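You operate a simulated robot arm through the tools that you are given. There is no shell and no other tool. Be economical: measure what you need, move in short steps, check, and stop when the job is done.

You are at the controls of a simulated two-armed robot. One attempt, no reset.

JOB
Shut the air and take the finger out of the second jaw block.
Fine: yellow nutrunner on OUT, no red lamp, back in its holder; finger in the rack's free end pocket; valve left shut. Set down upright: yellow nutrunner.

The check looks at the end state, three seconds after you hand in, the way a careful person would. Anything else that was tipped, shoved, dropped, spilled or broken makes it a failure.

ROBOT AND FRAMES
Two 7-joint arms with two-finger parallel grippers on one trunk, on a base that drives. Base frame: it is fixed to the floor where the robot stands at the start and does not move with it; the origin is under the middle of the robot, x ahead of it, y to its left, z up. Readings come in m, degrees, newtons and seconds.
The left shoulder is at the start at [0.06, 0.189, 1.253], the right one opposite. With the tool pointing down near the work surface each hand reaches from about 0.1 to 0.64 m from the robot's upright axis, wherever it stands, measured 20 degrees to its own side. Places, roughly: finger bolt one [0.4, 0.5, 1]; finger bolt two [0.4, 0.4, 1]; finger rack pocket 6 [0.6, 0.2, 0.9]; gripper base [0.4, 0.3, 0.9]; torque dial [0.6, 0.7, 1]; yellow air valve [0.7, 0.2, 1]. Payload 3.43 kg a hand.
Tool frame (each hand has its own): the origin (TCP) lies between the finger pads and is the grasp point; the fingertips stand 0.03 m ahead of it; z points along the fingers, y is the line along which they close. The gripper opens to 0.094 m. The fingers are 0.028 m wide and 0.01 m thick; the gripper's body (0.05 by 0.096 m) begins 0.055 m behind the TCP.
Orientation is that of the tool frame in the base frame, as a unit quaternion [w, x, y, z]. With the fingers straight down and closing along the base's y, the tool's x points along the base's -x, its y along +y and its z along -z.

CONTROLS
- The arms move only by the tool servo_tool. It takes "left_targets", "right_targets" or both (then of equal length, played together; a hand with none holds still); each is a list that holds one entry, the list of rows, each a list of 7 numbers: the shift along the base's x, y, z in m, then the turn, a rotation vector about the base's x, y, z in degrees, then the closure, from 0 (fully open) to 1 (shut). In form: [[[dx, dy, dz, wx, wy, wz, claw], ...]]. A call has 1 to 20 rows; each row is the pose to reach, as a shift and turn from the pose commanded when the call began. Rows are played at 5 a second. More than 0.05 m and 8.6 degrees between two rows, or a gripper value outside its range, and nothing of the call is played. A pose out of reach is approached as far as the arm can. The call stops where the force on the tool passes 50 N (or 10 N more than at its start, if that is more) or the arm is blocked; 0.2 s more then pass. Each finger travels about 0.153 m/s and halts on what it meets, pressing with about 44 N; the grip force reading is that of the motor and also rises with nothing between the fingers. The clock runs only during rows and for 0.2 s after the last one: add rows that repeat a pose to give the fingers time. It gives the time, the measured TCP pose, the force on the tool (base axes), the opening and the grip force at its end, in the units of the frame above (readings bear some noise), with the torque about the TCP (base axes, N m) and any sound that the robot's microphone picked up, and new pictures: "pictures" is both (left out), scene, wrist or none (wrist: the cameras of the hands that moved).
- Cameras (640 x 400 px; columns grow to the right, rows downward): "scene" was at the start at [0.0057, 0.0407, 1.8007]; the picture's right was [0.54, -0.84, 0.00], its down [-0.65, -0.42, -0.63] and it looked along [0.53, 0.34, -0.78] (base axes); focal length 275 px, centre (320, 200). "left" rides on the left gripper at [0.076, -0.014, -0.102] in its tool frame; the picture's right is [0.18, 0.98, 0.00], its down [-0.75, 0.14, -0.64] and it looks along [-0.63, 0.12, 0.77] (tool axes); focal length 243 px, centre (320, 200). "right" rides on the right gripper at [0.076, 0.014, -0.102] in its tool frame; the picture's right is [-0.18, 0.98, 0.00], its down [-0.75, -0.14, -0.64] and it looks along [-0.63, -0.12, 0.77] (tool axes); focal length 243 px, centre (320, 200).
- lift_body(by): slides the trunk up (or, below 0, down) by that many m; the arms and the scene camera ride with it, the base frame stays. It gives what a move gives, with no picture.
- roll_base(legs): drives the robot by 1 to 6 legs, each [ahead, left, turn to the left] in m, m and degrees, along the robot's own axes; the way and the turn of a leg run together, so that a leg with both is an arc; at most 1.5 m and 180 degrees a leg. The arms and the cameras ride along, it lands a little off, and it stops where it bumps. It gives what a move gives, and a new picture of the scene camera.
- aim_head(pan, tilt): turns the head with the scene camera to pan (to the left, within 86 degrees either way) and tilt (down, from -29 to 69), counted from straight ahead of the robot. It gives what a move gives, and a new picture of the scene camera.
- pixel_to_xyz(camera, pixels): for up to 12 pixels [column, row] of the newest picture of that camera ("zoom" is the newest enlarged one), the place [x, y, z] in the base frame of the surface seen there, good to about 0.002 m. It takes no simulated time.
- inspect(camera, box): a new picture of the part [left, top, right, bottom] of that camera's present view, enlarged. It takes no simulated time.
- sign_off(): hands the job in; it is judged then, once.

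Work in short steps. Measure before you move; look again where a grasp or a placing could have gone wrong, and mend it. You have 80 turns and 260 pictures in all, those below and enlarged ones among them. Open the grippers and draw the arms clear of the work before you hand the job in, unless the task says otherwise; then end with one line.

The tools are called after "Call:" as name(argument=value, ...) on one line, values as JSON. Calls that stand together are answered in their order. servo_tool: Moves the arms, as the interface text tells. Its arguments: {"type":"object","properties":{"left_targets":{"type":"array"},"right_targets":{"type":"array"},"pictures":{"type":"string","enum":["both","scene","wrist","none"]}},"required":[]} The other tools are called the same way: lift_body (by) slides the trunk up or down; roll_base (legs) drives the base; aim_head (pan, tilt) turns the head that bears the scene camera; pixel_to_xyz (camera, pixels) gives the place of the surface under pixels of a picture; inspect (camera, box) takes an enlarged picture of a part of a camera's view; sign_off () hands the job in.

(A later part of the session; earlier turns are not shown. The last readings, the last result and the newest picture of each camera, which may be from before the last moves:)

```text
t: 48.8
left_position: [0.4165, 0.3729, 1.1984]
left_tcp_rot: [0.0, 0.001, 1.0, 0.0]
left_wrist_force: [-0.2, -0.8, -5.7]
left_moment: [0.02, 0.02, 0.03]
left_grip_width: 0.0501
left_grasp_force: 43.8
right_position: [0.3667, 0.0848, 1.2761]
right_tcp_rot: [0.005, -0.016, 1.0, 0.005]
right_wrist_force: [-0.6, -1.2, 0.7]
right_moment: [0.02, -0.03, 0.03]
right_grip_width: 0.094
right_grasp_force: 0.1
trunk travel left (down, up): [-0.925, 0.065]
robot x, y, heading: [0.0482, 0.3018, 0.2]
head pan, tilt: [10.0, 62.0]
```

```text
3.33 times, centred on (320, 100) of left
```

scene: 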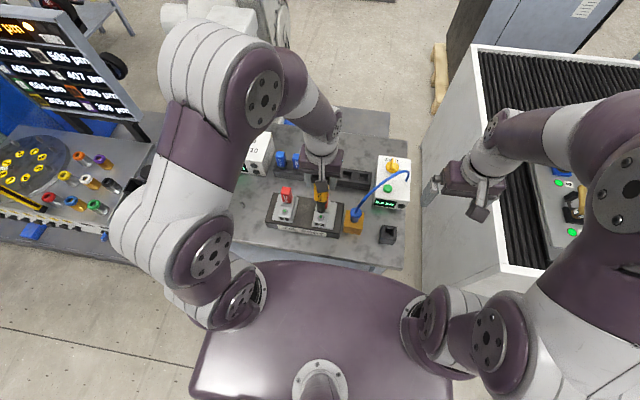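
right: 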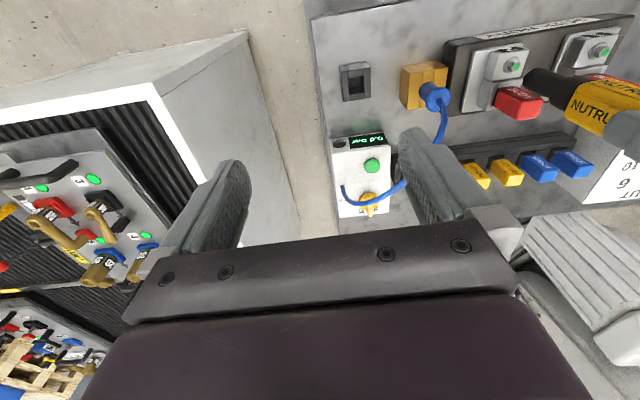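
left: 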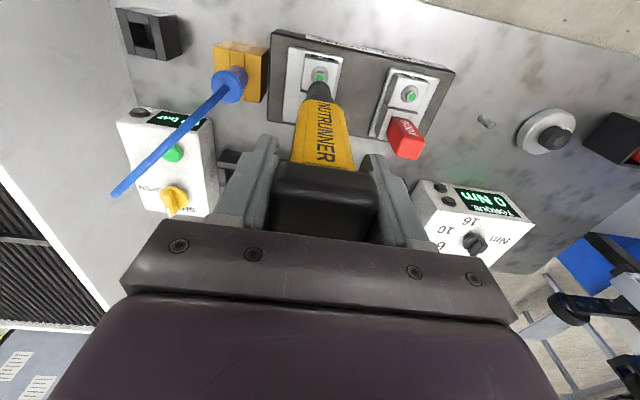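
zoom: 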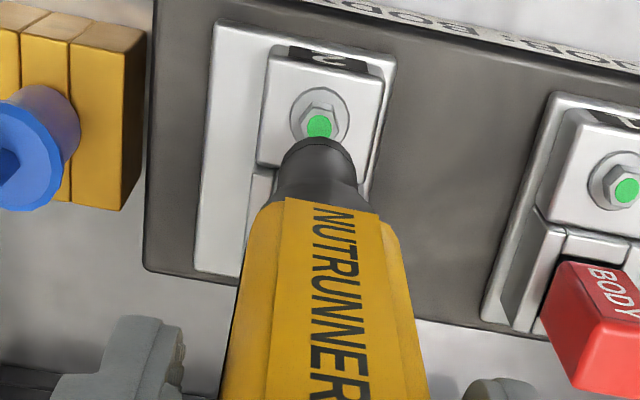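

Nose is above the bolt. Measure nose rim and bolt in this zoom for fine alignment.

Call:
pixel_to_xyz(camera="zoom", pixels=[[320, 143], [282, 165], [352, 165], [318, 155], [319, 127], [318, 120], [295, 118], [345, 120]])

Call:
inspect(camera="scene", box=[305, 180, 345, 230])

Call:
pixel_to_xyz(camera="scene", pixels=[[319, 211], [320, 205], [323, 212], [316, 208], [323, 208], [319, 217]])

```text
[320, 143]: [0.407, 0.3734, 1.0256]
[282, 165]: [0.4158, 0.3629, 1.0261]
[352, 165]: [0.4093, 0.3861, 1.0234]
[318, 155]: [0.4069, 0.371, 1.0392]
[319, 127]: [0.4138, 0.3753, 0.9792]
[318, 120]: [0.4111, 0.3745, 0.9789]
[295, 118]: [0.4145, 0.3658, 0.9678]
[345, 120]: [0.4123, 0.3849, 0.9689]
```

```text
8.00 times, centred on (325, 205) of scene
```

zoom: 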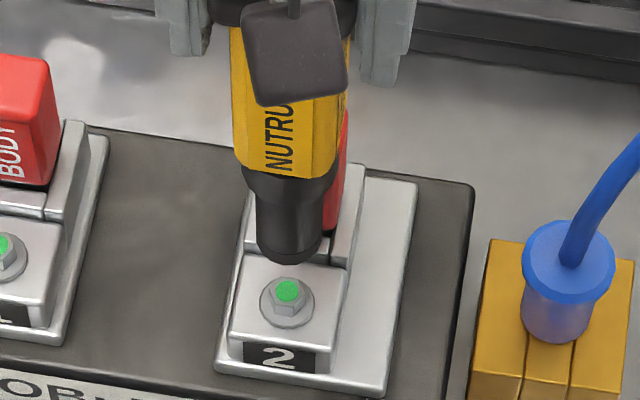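

```text
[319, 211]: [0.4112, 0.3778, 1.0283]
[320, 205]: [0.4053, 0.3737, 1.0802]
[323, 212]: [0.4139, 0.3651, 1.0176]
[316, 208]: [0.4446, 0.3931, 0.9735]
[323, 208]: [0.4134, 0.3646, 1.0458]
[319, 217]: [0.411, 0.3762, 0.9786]
```

Nose centre ≈ (0.4185,0.3745); bolt ≈ (0.415,0.374). Shift x by -0.003 and lower onto the bolt gently.

Call:
servo_tool(left_targets=[[[-0.003, 0, -0.015, 0, 0, 0, 1], [-0.003, 0, -0.03, 0, 0, 0, 1], [-0.003, 0, -0.038, 0, 0, 0, 1], [-0.003, 0, -0.042, 0, 0, 0, 1], [-0.003, 0, -0.045, 0, 0, 0, 1], [-0.003, 0, -0.045, 0, 0, 0, 1]]], pictures="both")

Call:
inspect(camera="scene", box=[305, 180, 345, 230])

```text
t: 50.2
left_position: [0.4133, 0.3741, 1.1536]
left_tcp_rot: [0.0, 0.001, 1.0, 0.0]
left_wrist_force: [-0.8, 1.0, -5.0]
left_moment: [0.0, 0.04, 0.01]
left_grip_width: 0.0502
left_grasp_force: 43.8
right_position: [0.3653, 0.0852, 1.2758]
right_tcp_rot: [0.005, -0.017, 1.0, 0.004]
right_wrist_force: [-0.1, -0.2, -0.1]
right_moment: [0.0, 0.01, 0.0]
right_grip_width: 0.094
right_grasp_force: 0.0
trunk travel left (down, up): [-0.925, 0.065]
robot x, y, heading: [0.0433, 0.3029, -0.1]
head pan, tilt: [10.0, 62.0]
```

scene: 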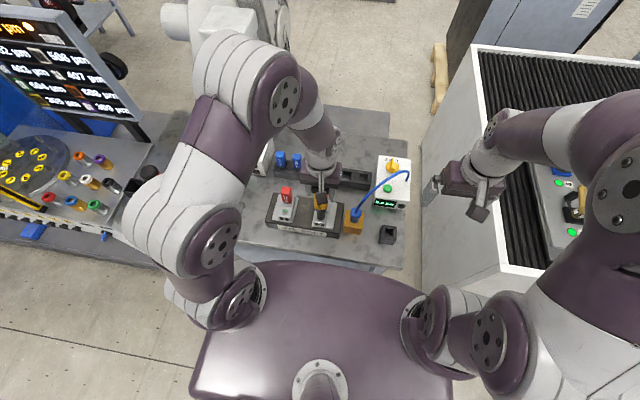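
left: 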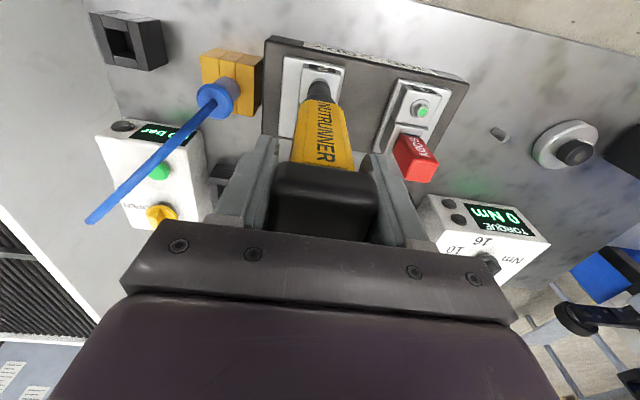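

```text
8.00 times, centred on (325, 205) of scene
```

zoom: 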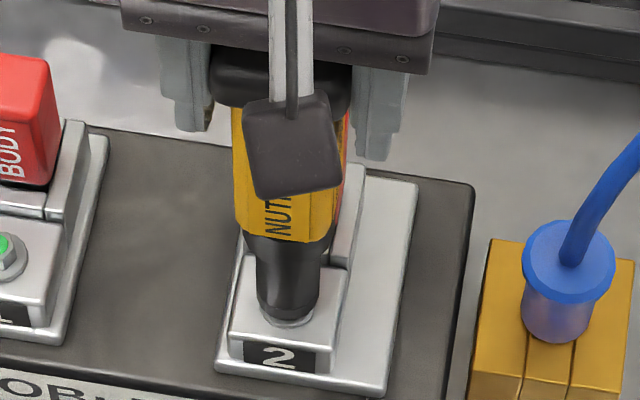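

Nose now over the hex head with no contact force. Press down a few mm more and hold.

Call:
servo_tool(left_targets=[[[0, 0, -0.003, 0, 0, 0, 1], [0, 0, -0.005, 0, 0, 0, 1], [0, 0, -0.007, 0, 0, 0, 1], [0, 0, -0.009, 0, 0, 0, 1], [0, 0, -0.009, 0, 0, 0, 1], [0, 0, -0.009, 0, 0, 0, 1], [0, 0, -0.009, 0, 0, 0, 1], [0, 0, -0.009, 0, 0, 0, 1]]], pictures="scene")

Call:
inspect(camera="scene", box=[305, 180, 345, 230])

```text
t: 51.2
left_position: [0.4119, 0.3735, 1.1503]
left_tcp_rot: [0.006, 0.001, 1.0, -0.002]
left_wrist_force: [-8.3, 4.5, 40.9]
left_moment: [0.74, 1.29, 0.0]
left_grip_width: 0.0503
left_grasp_force: 44.3
right_position: [0.3611, 0.0852, 1.2772]
right_tcp_rot: [0.007, -0.017, 1.0, 0.005]
right_wrist_force: [-0.6, -0.2, -0.2]
right_moment: [-0.03, 0.04, 0.01]
right_grip_width: 0.0941
right_grasp_force: 0.0
trunk travel left (down, up): [-0.925, 0.065]
robot x, y, heading: [0.0459, 0.2982, 0.0]
head pan, tilt: [10.0, 62.0]
stopped in row 4 (left hand): the force on the tool passed its limit at 54 N (the readings are from after the stop); the commanded pose is now the measured one
```

scene: 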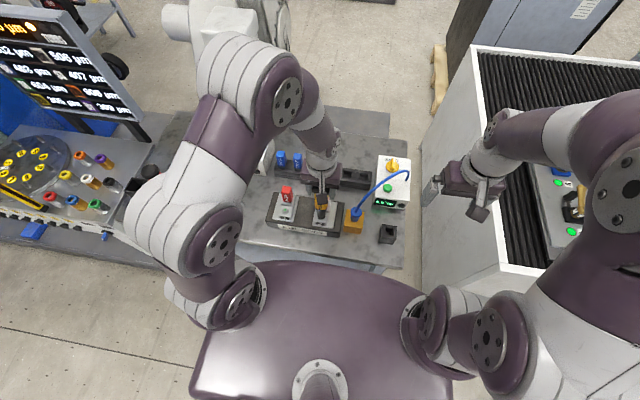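

```text
8.00 times, centred on (325, 205) of scene
```

zoom: 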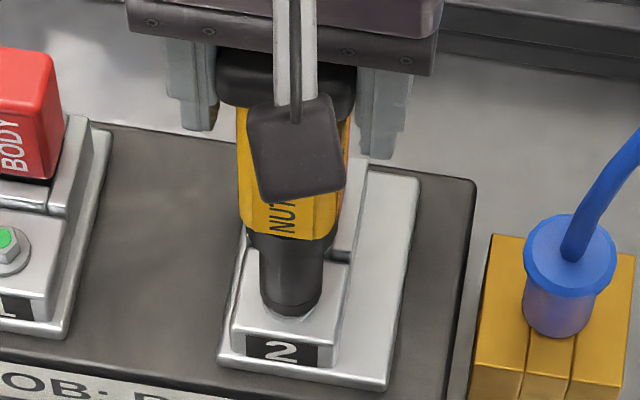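

Contact at ~45 N. Hold there a moment, then lift and look at the lamp.

Call:
servo_tool(left_targets=[[[0, 0, 0, 0, 0, 0, 1], [0, 0, 0, 0, 0, 0, 1], [0, 0, 0, 0, 0, 0, 1], [0, 0, 0, 0, 0, 0, 1], [0, 0, 0, 0, 0, 0, 1], [0, 0, 0, 0, 0, 0, 1]]], pictures="none")

Call:
servo_tool(left_targets=[[[0, 0, 0.01, 0, 0, 0, 1], [0, 0, 0.03, 0, 0, 0, 1], [0, 0, 0.05, 0, 0, 0, 1]]], pictures="both")

Call:
inspect(camera="scene", box=[270, 180, 370, 245])

Call:
inspect(camera="left", box=[240, 40, 480, 190])

```text
t: 51.8
left_position: [0.4146, 0.3722, 1.1489]
left_tcp_rot: [0.007, 0.0, 1.0, -0.002]
left_wrist_force: [-8.5, 4.4, 52.3]
left_moment: [0.63, 1.05, 0.03]
left_grip_width: 0.0499
left_grasp_force: 43.8
right_position: [0.362, 0.0856, 1.2754]
right_tcp_rot: [0.006, -0.017, 1.0, 0.005]
right_wrist_force: [-0.1, 0.0, -0.3]
right_moment: [0.01, -0.03, 0.0]
right_grip_width: 0.0939
right_grasp_force: 0.0
trunk travel left (down, up): [-0.925, 0.065]
robot x, y, heading: [0.0464, 0.3002, 0.1]
head pan, tilt: [10.0, 62.0]
stopped in row 2 (left hand): the force on the tool passed its limit at 53 N (the readings are from after the stop); the commanded pose is now the measured one
```

```text
t: 52.6
left_position: [0.4172, 0.3723, 1.1992]
left_tcp_rot: [0.004, 0.001, 1.0, -0.001]
left_wrist_force: [0.1, -0.2, -6.1]
left_moment: [0.02, 0.04, 0.02]
left_grip_width: 0.0504
left_grasp_force: 44.0
right_position: [0.3643, 0.0847, 1.2762]
right_tcp_rot: [0.005, -0.016, 1.0, 0.005]
right_wrist_force: [0.2, 0.4, -0.2]
right_moment: [-0.02, -0.02, -0.01]
right_grip_width: 0.0939
right_grasp_force: 0.1
trunk travel left (down, up): [-0.925, 0.065]
robot x, y, heading: [0.0468, 0.3009, -0.0]
head pan, tilt: [10.0, 62.0]
```

scene: 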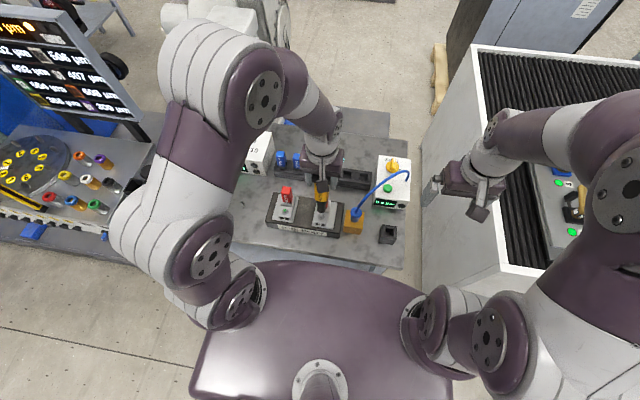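
left: 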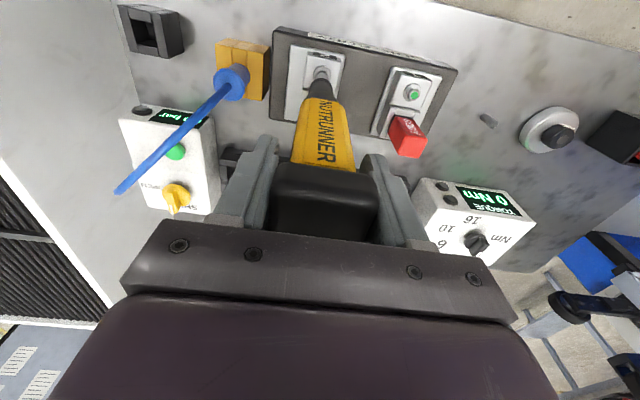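

```text
6.15 times, centred on (320, 212) of scene
```

zoom: 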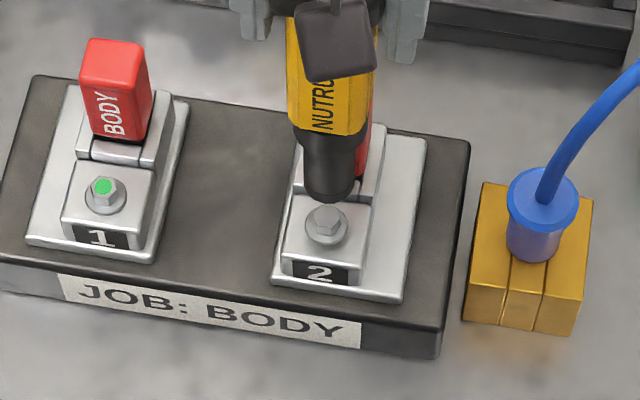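

```text
2.67 times, centred on (360, 115) of left
```

zoom: 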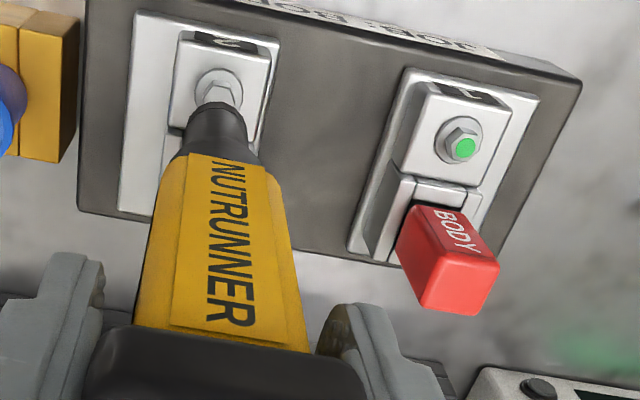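

Lamp 2 is out and bolt 1 still green: the bolt is released. I raise the nutrunner and move it left out of the way, then use the right hand for the finger.

Call:
servo_tool(left_targets=[[[0, 0, 0.04, 0, 0, 0, 1], [0, 0, 0.08, 0, 0, 0, 1], [-0.02, 0.03, 0.11, 0, 0, 0, 1], [-0.04, 0.07, 0.115, 0, 0, 0, 1], [-0.06, 0.11, 0.115, 0, 0, 0, 1], [-0.06, 0.15, 0.115, 0, 0, 0, 1], [-0.06, 0.19, 0.115, 0, 0, 0, 1], [-0.06, 0.22, 0.115, 0, 0, 0, 1]]], pictures="none")

Call:
servo_tool(right_targets=[[[0, 0.04, -0.01, 0, 0, -1.9, 0], [0, 0.08, -0.02, 0, 0, -1.9, 0], [0.01, 0.12, -0.03, 0, 0, -1.9, 0], [0.02, 0.16, -0.04, 0, 0, -1.9, 0], [0.02, 0.2, -0.05, 0, 0, -1.9, 0], [0.03, 0.24, -0.06, 0, 0, -1.9, 0], [0.03, 0.28, -0.08, 0, 0, -1.9, 0], [0.03, 0.287, -0.11, 0, 0, -1.9, 0]]], pictures="both")

Call:
inspect(camera="right", box=[240, 30, 400, 150])

```text
t: 54.4
left_position: [0.3565, 0.5941, 1.3145]
left_tcp_rot: [0.005, 0.001, 1.0, -0.002]
left_wrist_force: [-0.2, 0.3, -5.7]
left_moment: [0.02, 0.02, 0.0]
left_grip_width: 0.0504
left_grasp_force: 44.2
right_position: [0.3662, 0.0855, 1.2752]
right_tcp_rot: [0.005, -0.017, 1.0, 0.003]
right_wrist_force: [-0.6, 0.2, -0.5]
right_moment: [0.0, 0.0, 0.02]
right_grip_width: 0.0938
right_grasp_force: 0.1
trunk travel left (down, up): [-0.925, 0.065]
robot x, y, heading: [0.0456, 0.3033, 0.0]
head pan, tilt: [10.0, 62.0]
```

```text
t: 56.2
left_position: [0.3573, 0.5929, 1.3143]
left_tcp_rot: [0.005, 0.001, 1.0, -0.003]
left_wrist_force: [0.6, 0.2, -5.5]
left_moment: [-0.03, 0.01, 0.02]
left_grip_width: 0.0501
left_grasp_force: 43.7
right_position: [0.3971, 0.372, 1.1659]
right_tcp_rot: [0.005, 0.0, 1.0, 0.005]
right_wrist_force: [-0.5, 0.2, -0.2]
right_moment: [0.03, 0.01, 0.04]
right_grip_width: 0.094
right_grasp_force: 0.1
trunk travel left (down, up): [-0.925, 0.065]
robot x, y, heading: [0.0447, 0.3018, 0.1]
head pan, tilt: [10.0, 62.0]
```

scene: 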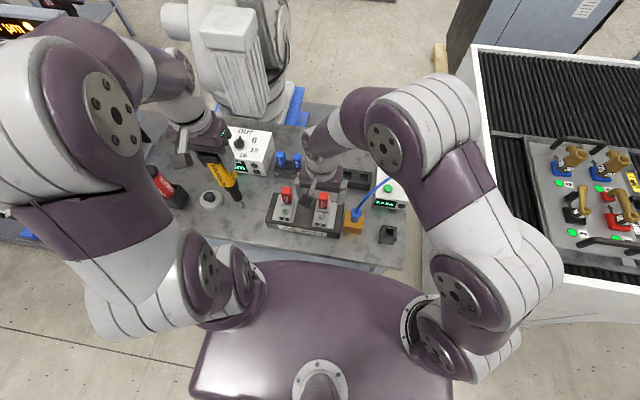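
right: 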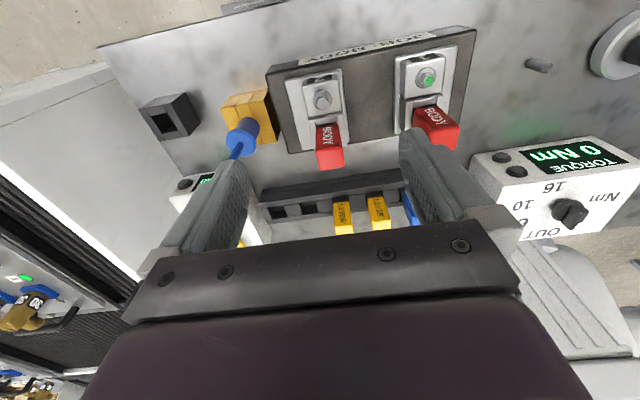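

```text
3.33 times, centred on (320, 90) of right
```

zoom: 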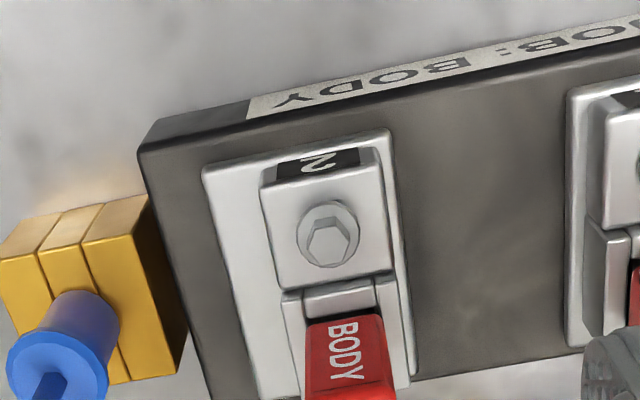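

Measure finger 2's top and sides in the right camera.

Call:
pixel_to_xyz(camera="right", pixels=[[330, 158], [319, 152], [341, 150], [322, 166], [342, 164], [330, 138], [318, 130], [337, 128], [330, 147]])

Call:
inspect(camera="right", box=[280, 90, 380, 190])

```text
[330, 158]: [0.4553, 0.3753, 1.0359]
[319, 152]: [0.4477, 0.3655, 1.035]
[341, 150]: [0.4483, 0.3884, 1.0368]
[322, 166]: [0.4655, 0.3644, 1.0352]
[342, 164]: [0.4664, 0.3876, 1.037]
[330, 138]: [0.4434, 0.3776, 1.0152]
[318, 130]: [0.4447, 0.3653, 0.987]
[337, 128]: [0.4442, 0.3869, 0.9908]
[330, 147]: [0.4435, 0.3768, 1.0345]
```

```text
4.00 times, centred on (330, 140) of right
```

zoom: 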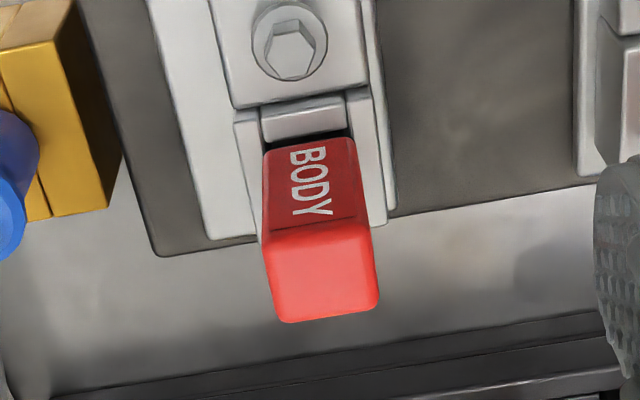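

Finger 2: centre ≈ (0.457,0.375), top 1.036. Descend with fingers partly open and grip at z≈1.015.

Call:
servo_tool(right_targets=[[[0.03, 0.003, -0.02, 0, 0, 0, 0.3], [0.06, 0.003, -0.04, 0, 0, 0, 0.3], [0.06, 0.003, -0.08, 0, 0, 0, 0.3], [0.06, 0.003, -0.12, 0, 0, 0, 0.3], [0.06, 0.003, -0.15, 0, 0, 0, 0.3], [0.06, 0.003, -0.15, 0, 0, 0, 0.3], [0.06, 0.003, -0.15, 0, 0, 0, 1], [0.06, 0.003, -0.15, 0, 0, 0, 1], [0.06, 0.003, -0.15, 0, 0, 0, 1]]])

Call:
inspect(camera="scene", box=[270, 160, 370, 245])

```text
t: 58.2
left_position: [0.3576, 0.5928, 1.3145]
left_tcp_rot: [0.005, 0.0, 1.0, -0.001]
left_wrist_force: [-0.2, 0.7, -5.8]
left_moment: [0.01, 0.03, -0.02]
left_grip_width: 0.0503
left_grasp_force: 43.7
right_position: [0.4561, 0.3746, 1.0164]
right_tcp_rot: [0.006, -0.001, 1.0, 0.005]
right_wrist_force: [-0.3, 0.5, 0.2]
right_moment: [0.03, 0.0, 0.02]
right_grip_width: 0.034
right_grasp_force: 44.0
trunk travel left (down, up): [-0.925, 0.065]
robot x, y, heading: [0.0467, 0.3031, 0.1]
head pan, tilt: [10.0, 62.0]
```

scene: 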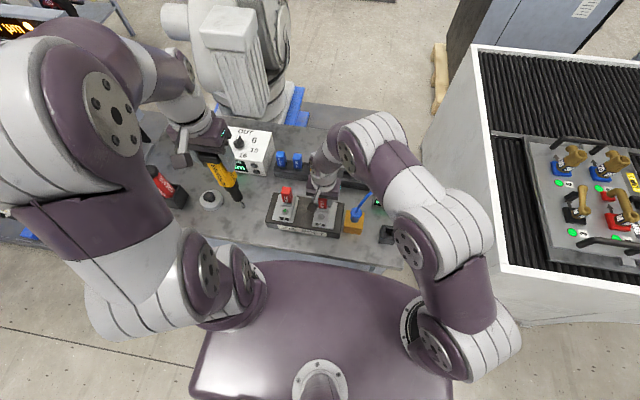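
right: 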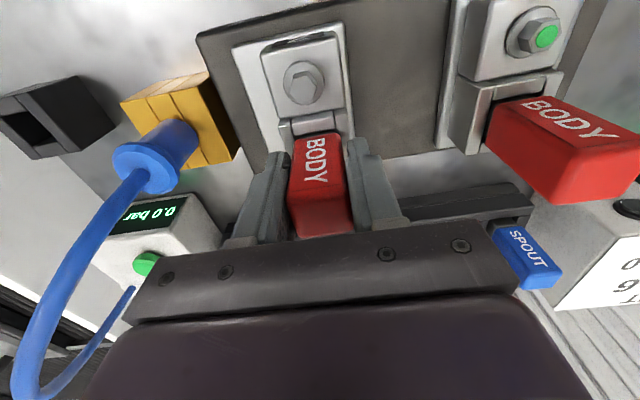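

```text
4.71 times, centred on (320, 202) of scene
```

zoom: 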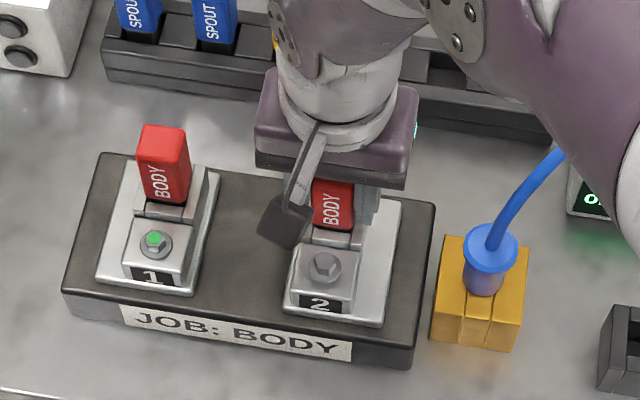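

Gripped (34 mm). Pull straight up slowly.

Call:
servo_tool(right_targets=[[[0, 0, 0.01, 0, 0, 0, 1], [0, 0, 0.025, 0, 0, 0, 1], [0, 0, 0.045, 0, 0, 0, 1], [0, 0, 0.07, 0, 0, 0, 1], [0, 0, 0.1, 0, 0, 0, 1], [0, 0, 0.13, 0, 0, 0, 1]]])

Call:
inspect(camera="scene", box=[270, 140, 370, 245])

Call:
inspect(camera="right", box=[200, 40, 440, 240])

```text
t: 59.6
left_position: [0.3561, 0.5918, 1.3147]
left_tcp_rot: [0.006, 0.002, 1.0, -0.001]
left_wrist_force: [0.1, 0.0, -6.1]
left_moment: [0.02, 0.02, -0.02]
left_grip_width: 0.0504
left_grasp_force: 43.8
right_position: [0.4562, 0.3758, 1.1456]
right_tcp_rot: [0.005, 0.0, 1.0, 0.005]
right_wrist_force: [0.1, -1.0, -2.0]
right_moment: [0.01, 0.0, -0.01]
right_grip_width: 0.0338
right_grasp_force: 43.8
trunk travel left (down, up): [-0.925, 0.065]
robot x, y, heading: [0.0454, 0.3028, -0.2]
head pan, tilt: [10.0, 62.0]
```

scene: 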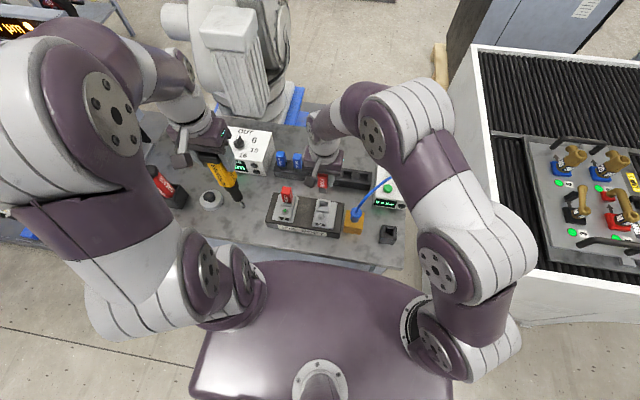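
right: 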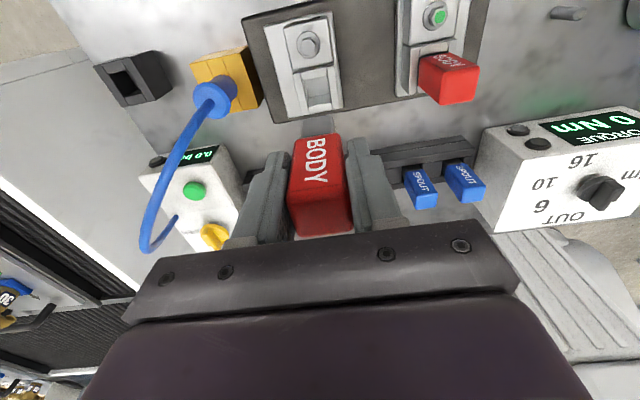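

```text
3.81 times, centred on (320, 192) of scene
```

zoom: 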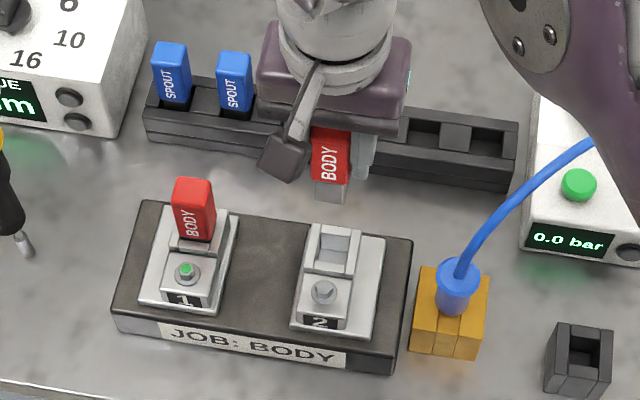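

```text
2.00 times, centred on (320, 140) of right
```

zoom: 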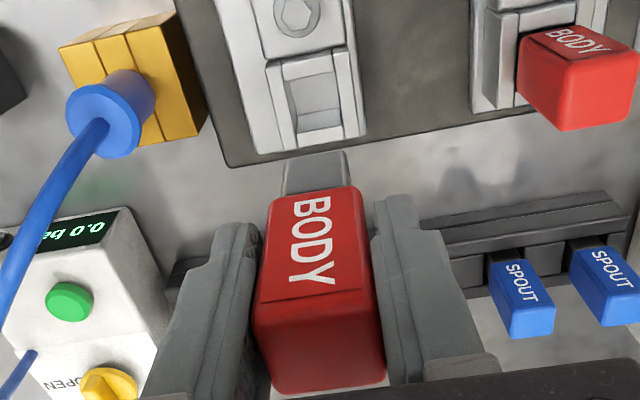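

Finger is out with its grey tang. Move it high over the rack toward the free end pocket and re-measure there.

Call:
servo_tool(right_targets=[[[0.03, -0.02, 0, 0, 0, 0, 1], [0.06, -0.05, 0, 0, 0, 0, 1], [0.09, -0.08, 0, 0, 0, 0, 1], [0.1, -0.1, 0, 0, 0, 0, 1], [0.115, -0.12, 0, 0, 0, 0, 1]]])

Call:
inspect(camera="right", box=[200, 60, 440, 210])

Call:
inspect(camera="scene", box=[290, 130, 410, 230])

```text
t: 60.8
left_position: [0.3564, 0.5917, 1.3139]
left_tcp_rot: [0.006, 0.001, 1.0, -0.002]
left_wrist_force: [0.5, -0.5, -6.2]
left_moment: [-0.02, 0.03, 0.01]
left_grip_width: 0.05
left_grasp_force: 43.6
right_position: [0.5723, 0.2549, 1.1452]
right_tcp_rot: [0.004, 0.0, 1.0, 0.004]
right_wrist_force: [0.2, -0.6, -2.3]
right_moment: [0.03, -0.01, 0.02]
right_grip_width: 0.0339
right_grasp_force: 44.0
trunk travel left (down, up): [-0.925, 0.065]
robot x, y, heading: [0.0486, 0.3005, 0.0]
head pan, tilt: [10.0, 62.0]
```

scene: 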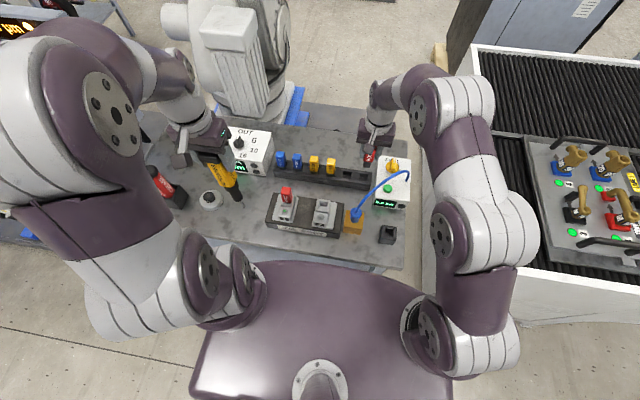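
right: 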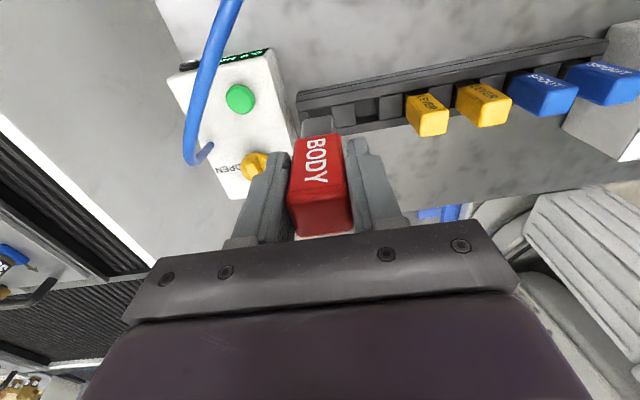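

```text
2.67 times, centred on (320, 135) of right
```

zoom: 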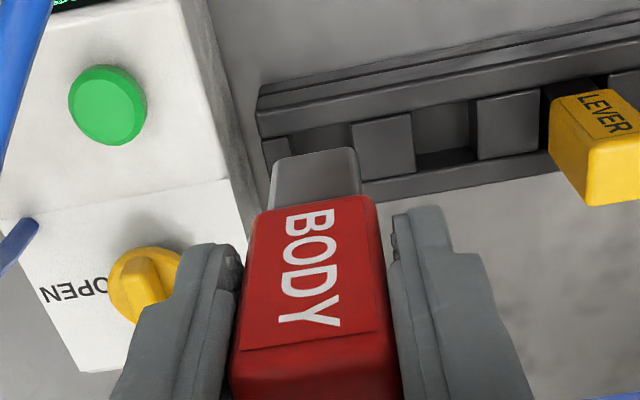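

```text
4.00 times, centred on (350, 180) of scene
```

zoom: 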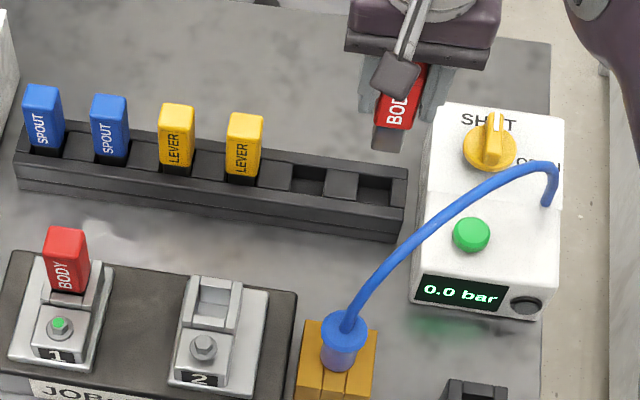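

Measure pocket 6 edges and the neighbouring LEVER finger, plus the tang, in this scene zoom.

Call:
pixel_to_xyz(camera="zoom", pixels=[[345, 180], [354, 190], [398, 185], [394, 195], [375, 198], [285, 175], [330, 180], [244, 125], [244, 175], [378, 145], [402, 147], [390, 135]])

Call:
inspect(camera="scene", box=[340, 160, 400, 200])

```text
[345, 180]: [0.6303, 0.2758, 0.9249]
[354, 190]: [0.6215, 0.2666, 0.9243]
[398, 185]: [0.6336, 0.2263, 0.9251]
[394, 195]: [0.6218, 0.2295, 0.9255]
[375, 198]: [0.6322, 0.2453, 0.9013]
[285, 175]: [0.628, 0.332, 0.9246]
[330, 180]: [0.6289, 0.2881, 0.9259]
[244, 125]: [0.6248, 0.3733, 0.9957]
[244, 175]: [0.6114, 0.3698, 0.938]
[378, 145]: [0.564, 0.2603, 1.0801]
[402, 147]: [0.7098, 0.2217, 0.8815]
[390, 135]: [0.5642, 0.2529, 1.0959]
```

```text
10.00 times, centred on (370, 180) of scene
```

zoom: 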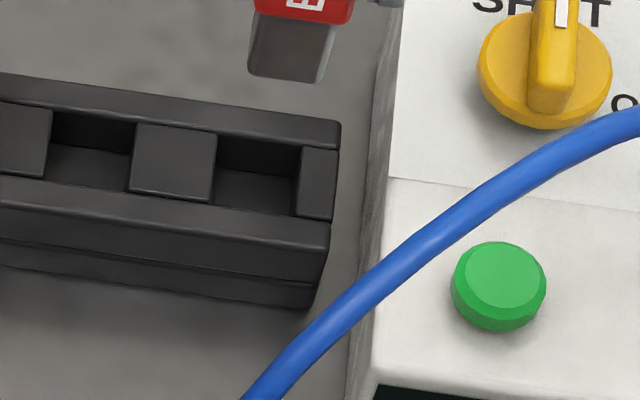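

Call:
pixel_to_xyz(camera="zoom", pixels=[[212, 200], [216, 136], [297, 213], [302, 148], [250, 75], [318, 80], [285, 80], [218, 170], [299, 180], [258, 130], [255, 215], [255, 190]])

Call:
pixel_to_xyz(camera="right", pixels=[[303, 118], [333, 117], [318, 116], [318, 128], [310, 150], [340, 150], [425, 96], [430, 115], [408, 100], [446, 100]])

```text
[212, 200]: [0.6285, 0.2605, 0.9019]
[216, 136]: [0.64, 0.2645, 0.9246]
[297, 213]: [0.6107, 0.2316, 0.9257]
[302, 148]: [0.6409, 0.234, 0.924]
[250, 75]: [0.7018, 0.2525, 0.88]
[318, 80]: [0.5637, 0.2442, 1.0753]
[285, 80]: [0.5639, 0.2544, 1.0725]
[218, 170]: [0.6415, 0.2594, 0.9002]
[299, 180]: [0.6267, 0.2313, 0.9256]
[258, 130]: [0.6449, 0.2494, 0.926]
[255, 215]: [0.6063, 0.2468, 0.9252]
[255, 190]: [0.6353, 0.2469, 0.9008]
```

```text
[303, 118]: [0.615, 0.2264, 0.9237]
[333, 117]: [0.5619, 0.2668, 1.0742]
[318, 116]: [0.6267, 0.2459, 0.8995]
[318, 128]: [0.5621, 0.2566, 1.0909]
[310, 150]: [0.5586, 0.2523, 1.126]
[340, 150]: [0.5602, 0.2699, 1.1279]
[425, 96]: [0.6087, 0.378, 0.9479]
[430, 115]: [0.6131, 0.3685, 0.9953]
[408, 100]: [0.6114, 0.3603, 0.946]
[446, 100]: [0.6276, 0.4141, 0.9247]
```

Pocket 6 spans y 0.233–0.263, x 0.610–0.641 (centre 0.625,0.248); tang ≈23 mm, centre near TCP. Move over it and stop 1 cm above.

Call:
servo_tool(right_targets=[[[0.02, -0.003, 0, 0, 0, 0, 1], [0.04, -0.006, -0.02, 0, 0, 0, 1], [0.051, -0.0075, -0.05, 0, 0, 0, 1], [0.051, -0.0075, -0.09, 0, 0, 0, 1], [0.051, -0.0075, -0.12, 0, 0, 0, 1], [0.051, -0.0075, -0.135, 0, 0, 0, 1], [0.051, -0.0075, -0.135, 0, 0, 0, 1]]])

Call:
inspect(camera="right", box=[240, 60, 400, 180])

Call:
inspect(camera="scene", box=[335, 145, 405, 205])

```text
t: 62.4
left_position: [0.3577, 0.5936, 1.3141]
left_tcp_rot: [0.006, 0.001, 1.0, -0.002]
left_wrist_force: [0.5, -0.4, -6.9]
left_moment: [0.02, 0.02, -0.03]
left_grip_width: 0.0501
left_grasp_force: 44.0
right_position: [0.6211, 0.2477, 1.0122]
right_tcp_rot: [0.006, -0.001, 1.0, 0.004]
right_wrist_force: [0.0, 0.4, -1.4]
right_moment: [0.0, -0.02, -0.01]
right_grip_width: 0.0339
right_grasp_force: 44.0
trunk travel left (down, up): [-0.925, 0.065]
robot x, y, heading: [0.0444, 0.3014, -0.1]
head pan, tilt: [10.0, 62.0]
```

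scene: 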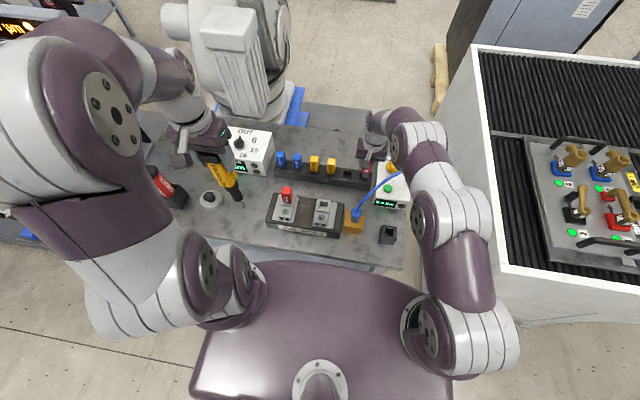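
right: 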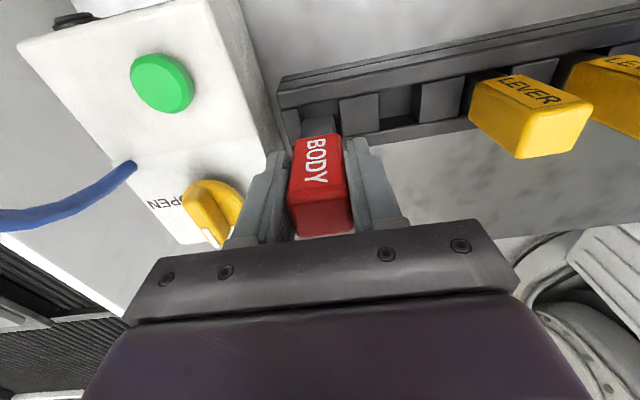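

```text
3.33 times, centred on (320, 120) of right
```

zoom: 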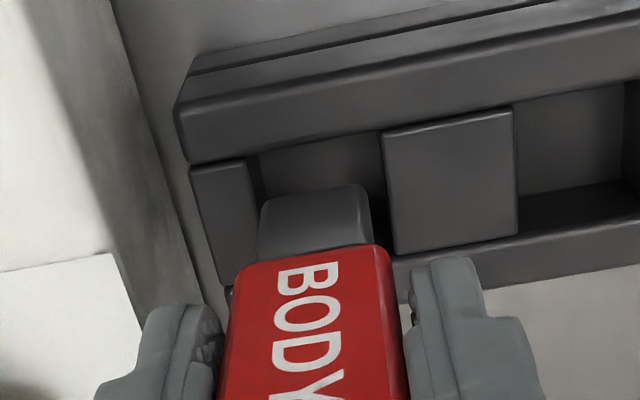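

```text
6.67 times, centred on (370, 175) of scene
```

zoom: 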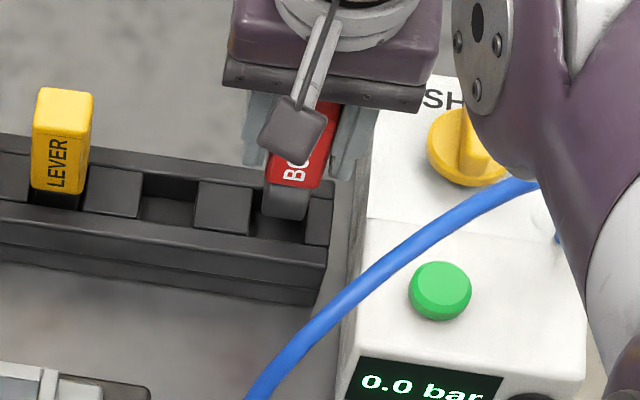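

Tang sits just above the pocket. Measure tang edges against the pocket edges, and the arm's height near the hose.

Call:
pixel_to_xyz(camera="scene", pixels=[[398, 175], [405, 180], [391, 172], [410, 170], [396, 165], [398, 195]])

Call:
inspect(camera="right", box=[280, 90, 360, 150])

Call:
pixel_to_xyz(camera="zoom", pixels=[[160, 220], [360, 210], [260, 200], [90, 180], [110, 180], [380, 160], [400, 160], [260, 130], [260, 185], [360, 120], [260, 80], [130, 200]])

```text
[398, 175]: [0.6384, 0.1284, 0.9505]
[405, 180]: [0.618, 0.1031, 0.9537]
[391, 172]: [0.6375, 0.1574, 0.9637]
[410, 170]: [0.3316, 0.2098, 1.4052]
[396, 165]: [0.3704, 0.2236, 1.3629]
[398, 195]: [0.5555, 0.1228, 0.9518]
```

```text
6.67 times, centred on (320, 120) of right
```

zoom: 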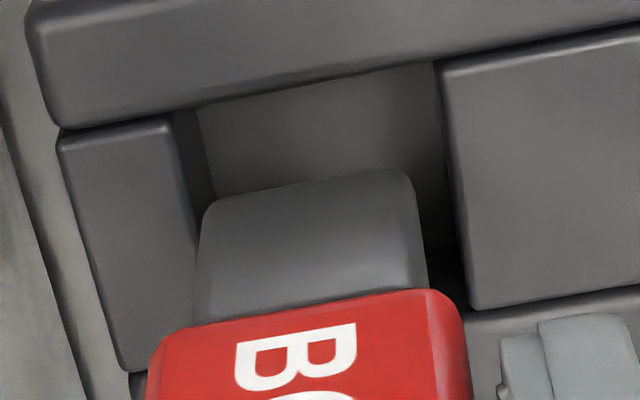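

```text
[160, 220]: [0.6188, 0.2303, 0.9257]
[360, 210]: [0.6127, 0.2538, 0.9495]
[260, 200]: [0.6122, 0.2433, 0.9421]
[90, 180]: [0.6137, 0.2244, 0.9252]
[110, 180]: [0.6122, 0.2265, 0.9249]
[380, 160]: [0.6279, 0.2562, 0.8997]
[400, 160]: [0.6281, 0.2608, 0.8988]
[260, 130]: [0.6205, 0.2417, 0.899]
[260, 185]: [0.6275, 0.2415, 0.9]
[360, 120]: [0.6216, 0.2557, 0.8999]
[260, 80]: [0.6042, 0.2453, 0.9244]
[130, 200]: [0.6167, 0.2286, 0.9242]
```

Tang is centred to within ~1–2 mm. Lower slowly into the pocket.

Call:
servo_tool(right_targets=[[[0.0015, -0.0005, -0.01, 0, 0, 0, 1], [0.0015, -0.0005, -0.018, 0, 0, 0, 1], [0.0015, -0.0005, -0.025, 0, 0, 0, 1], [0.0015, -0.0005, -0.031, 0, 0, 0, 1], [0.0015, -0.0005, -0.036, 0, 0, 0, 1], [0.0015, -0.0005, -0.036, 0, 0, 0, 1]]])

Call:
inspect(camera="right", box=[240, 60, 400, 180])

Call:
inspect(camera="scene", box=[335, 145, 405, 205])

```text
t: 63.8
left_position: [0.3569, 0.5922, 1.3138]
left_tcp_rot: [0.006, 0.001, 1.0, -0.001]
left_wrist_force: [-0.8, 0.1, -6.1]
left_moment: [-0.02, 0.09, -0.03]
left_grip_width: 0.0502
left_grasp_force: 44.2
right_position: [0.626, 0.2478, 0.9738]
right_tcp_rot: [0.005, -0.001, 1.0, 0.004]
right_wrist_force: [0.5, -0.4, 3.4]
right_moment: [-0.04, 0.02, 0.04]
right_grip_width: 0.0338
right_grasp_force: 43.6
trunk travel left (down, up): [-0.925, 0.065]
robot x, y, heading: [0.0461, 0.3051, -0.1]
head pan, tilt: [10.0, 62.0]
```

scene: 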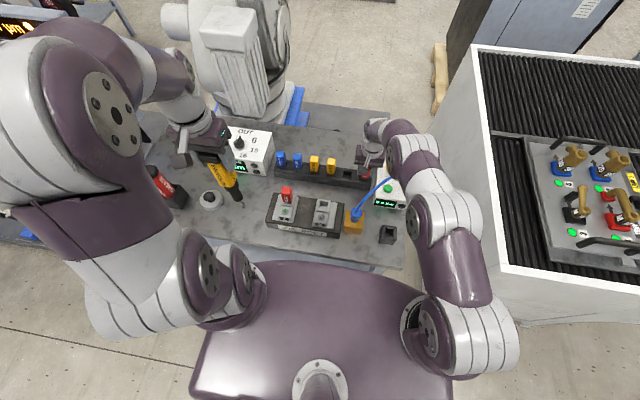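
right: 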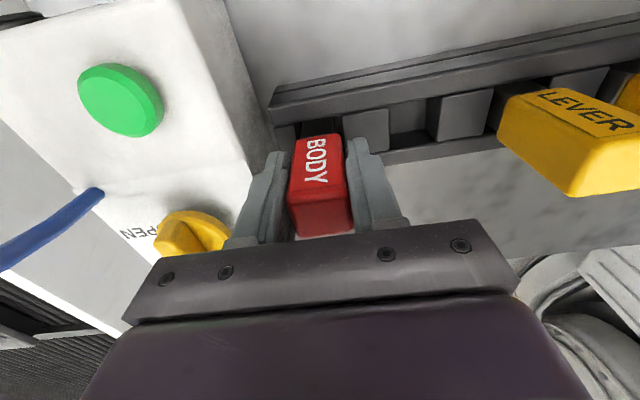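

```text
3.33 times, centred on (320, 120) of right
```

zoom: 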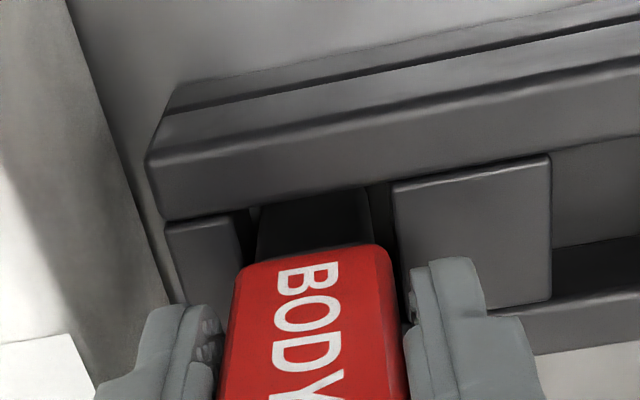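

```text
6.67 times, centred on (370, 175) of scene
```

zoom: 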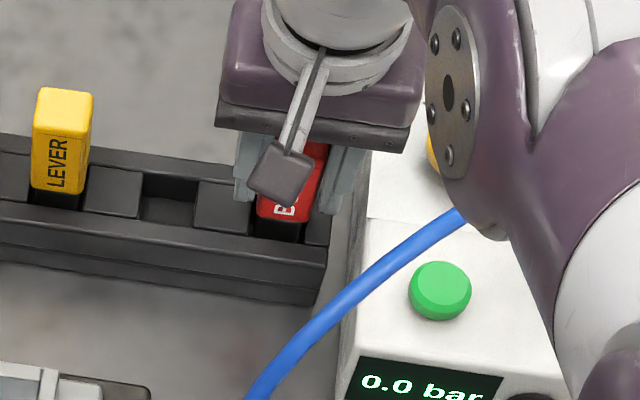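

Tang bottoms in the pocket (light contact). Release slightly (limited opening near the valve box) and lift away.

Call:
servo_tool(right_targets=[[[0, 0, -0.001, 0, 0, 0, 1], [0, 0, -0.001, 0, 0, 0, 0.5], [0, 0, -0.001, 0, 0, 0, 0.5], [0, 0, 0.03, 0, 0, 0, 0.5], [0, 0, 0.07, 0, 0, 0, 0.5], [-0.01, 0, 0.11, 0, 0, 0, 0.5], [-0.03, 0.02, 0.15, 0, 0, 0, 0.5], [-0.06, 0.02, 0.17, 0, 0, 0, 0.3], [-0.1, 0.02, 0.19, 0, 0, 0, 0], [-0.14, 0.0, 0.21, 0, 0, 0, 0], [-0.18, -0.02, 0.24, 0, 0, 0, 0], [-0.22, -0.03, 0.27, 0, 0, 0, 0]]])

Call:
inspect(camera="right", box=[240, 60, 480, 210])

Call:
inspect(camera="scene", box=[260, 145, 420, 245])

```text
refused: row 11 steps farther than a row can; nothing moved
```

```text
2.67 times, centred on (360, 135) of right
```

zoom: 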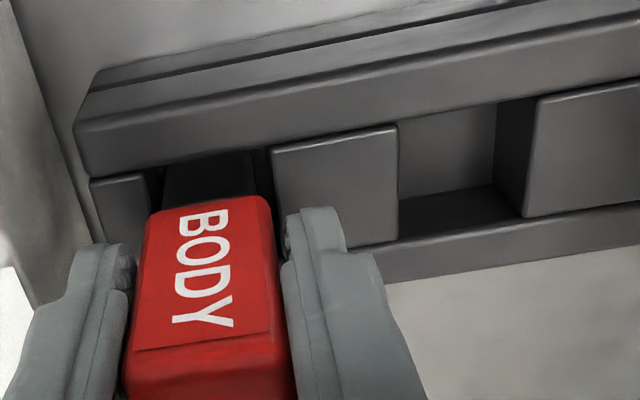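

```text
4.00 times, centred on (340, 195) of scene
```

zoom: 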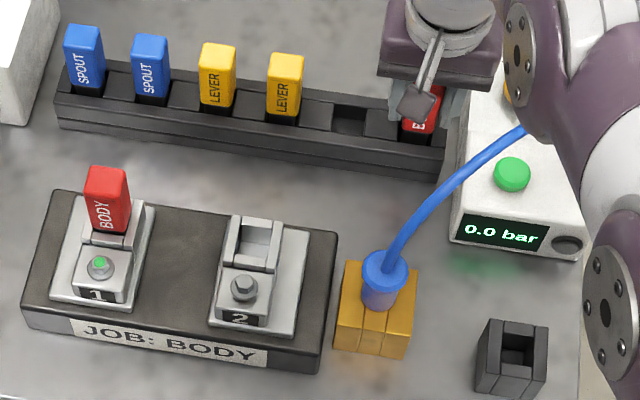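

One row stepped too far, nothing moved. Resend with smaller steps.

Call:
servo_tool(right_targets=[[[0, 0, -0.001, 0, 0, 0, 1], [0, 0, -0.001, 0, 0, 0, 0.5], [0, 0, -0.001, 0, 0, 0, 0.5], [0, 0, 0.03, 0, 0, 0, 0.5], [0, 0, 0.07, 0, 0, 0, 0.5], [-0.01, 0, 0.11, 0, 0, 0, 0.5], [-0.03, 0.0, 0.15, 0, 0, 0, 0.5], [-0.06, 0.0, 0.17, 0, 0, 0, 0.5], [-0.1, 0.0, 0.19, 0, 0, 0, 0.3], [-0.13, 0.0, 0.21, 0, 0, 0, 0], [-0.16, -0.01, 0.24, 0, 0, 0, 0], [-0.19, -0.02, 0.26, 0, 0, 0, 0]]])

Call:
inspect(camera="right", box=[240, 60, 480, 210])

Call:
inspect(camera="scene", box=[260, 145, 420, 245])

```text
t: 66.4
left_position: [0.3547, 0.5919, 1.3143]
left_tcp_rot: [0.006, 0.001, 1.0, -0.002]
left_wrist_force: [-1.0, -0.6, -6.7]
left_moment: [0.02, 0.0, -0.05]
left_grip_width: 0.0503
left_grasp_force: 43.6
right_position: [0.4303, 0.2265, 1.2353]
right_tcp_rot: [0.006, 0.0, 1.0, 0.004]
right_wrist_force: [-0.5, 0.2, -0.1]
right_moment: [0.02, -0.03, 0.02]
right_grip_width: 0.094
right_grasp_force: 0.1
trunk travel left (down, up): [-0.925, 0.065]
robot x, y, heading: [0.0424, 0.302, -0.0]
head pan, tilt: [10.0, 62.0]
```

scene: 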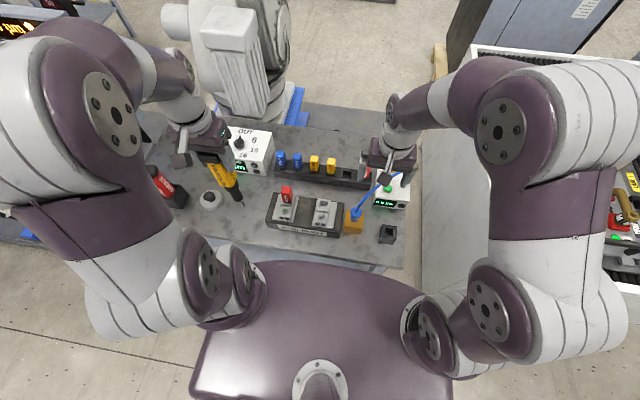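
right: 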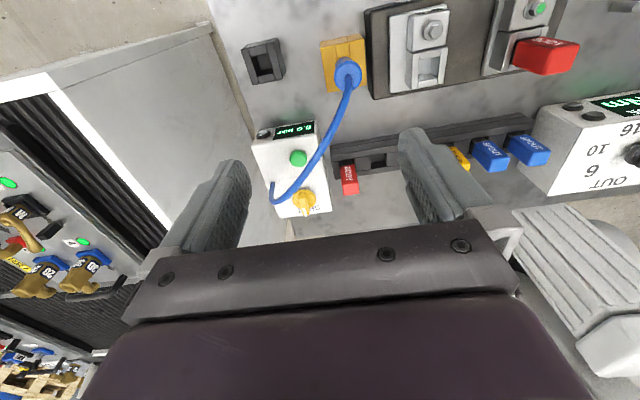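

```text
2.67 times, centred on (360, 135) of right
```

zoom: 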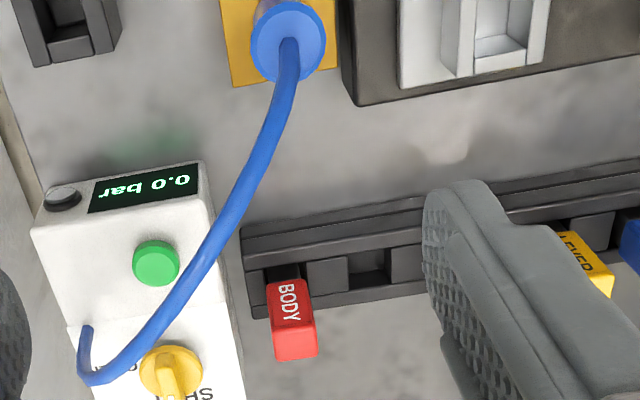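

```text
4.00 times, centred on (340, 195) of scene
```

zoom: 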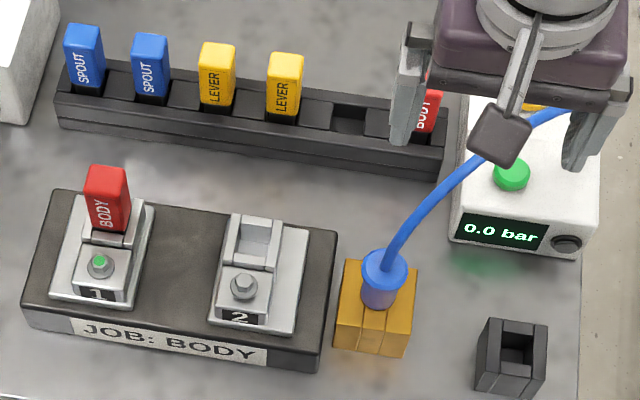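

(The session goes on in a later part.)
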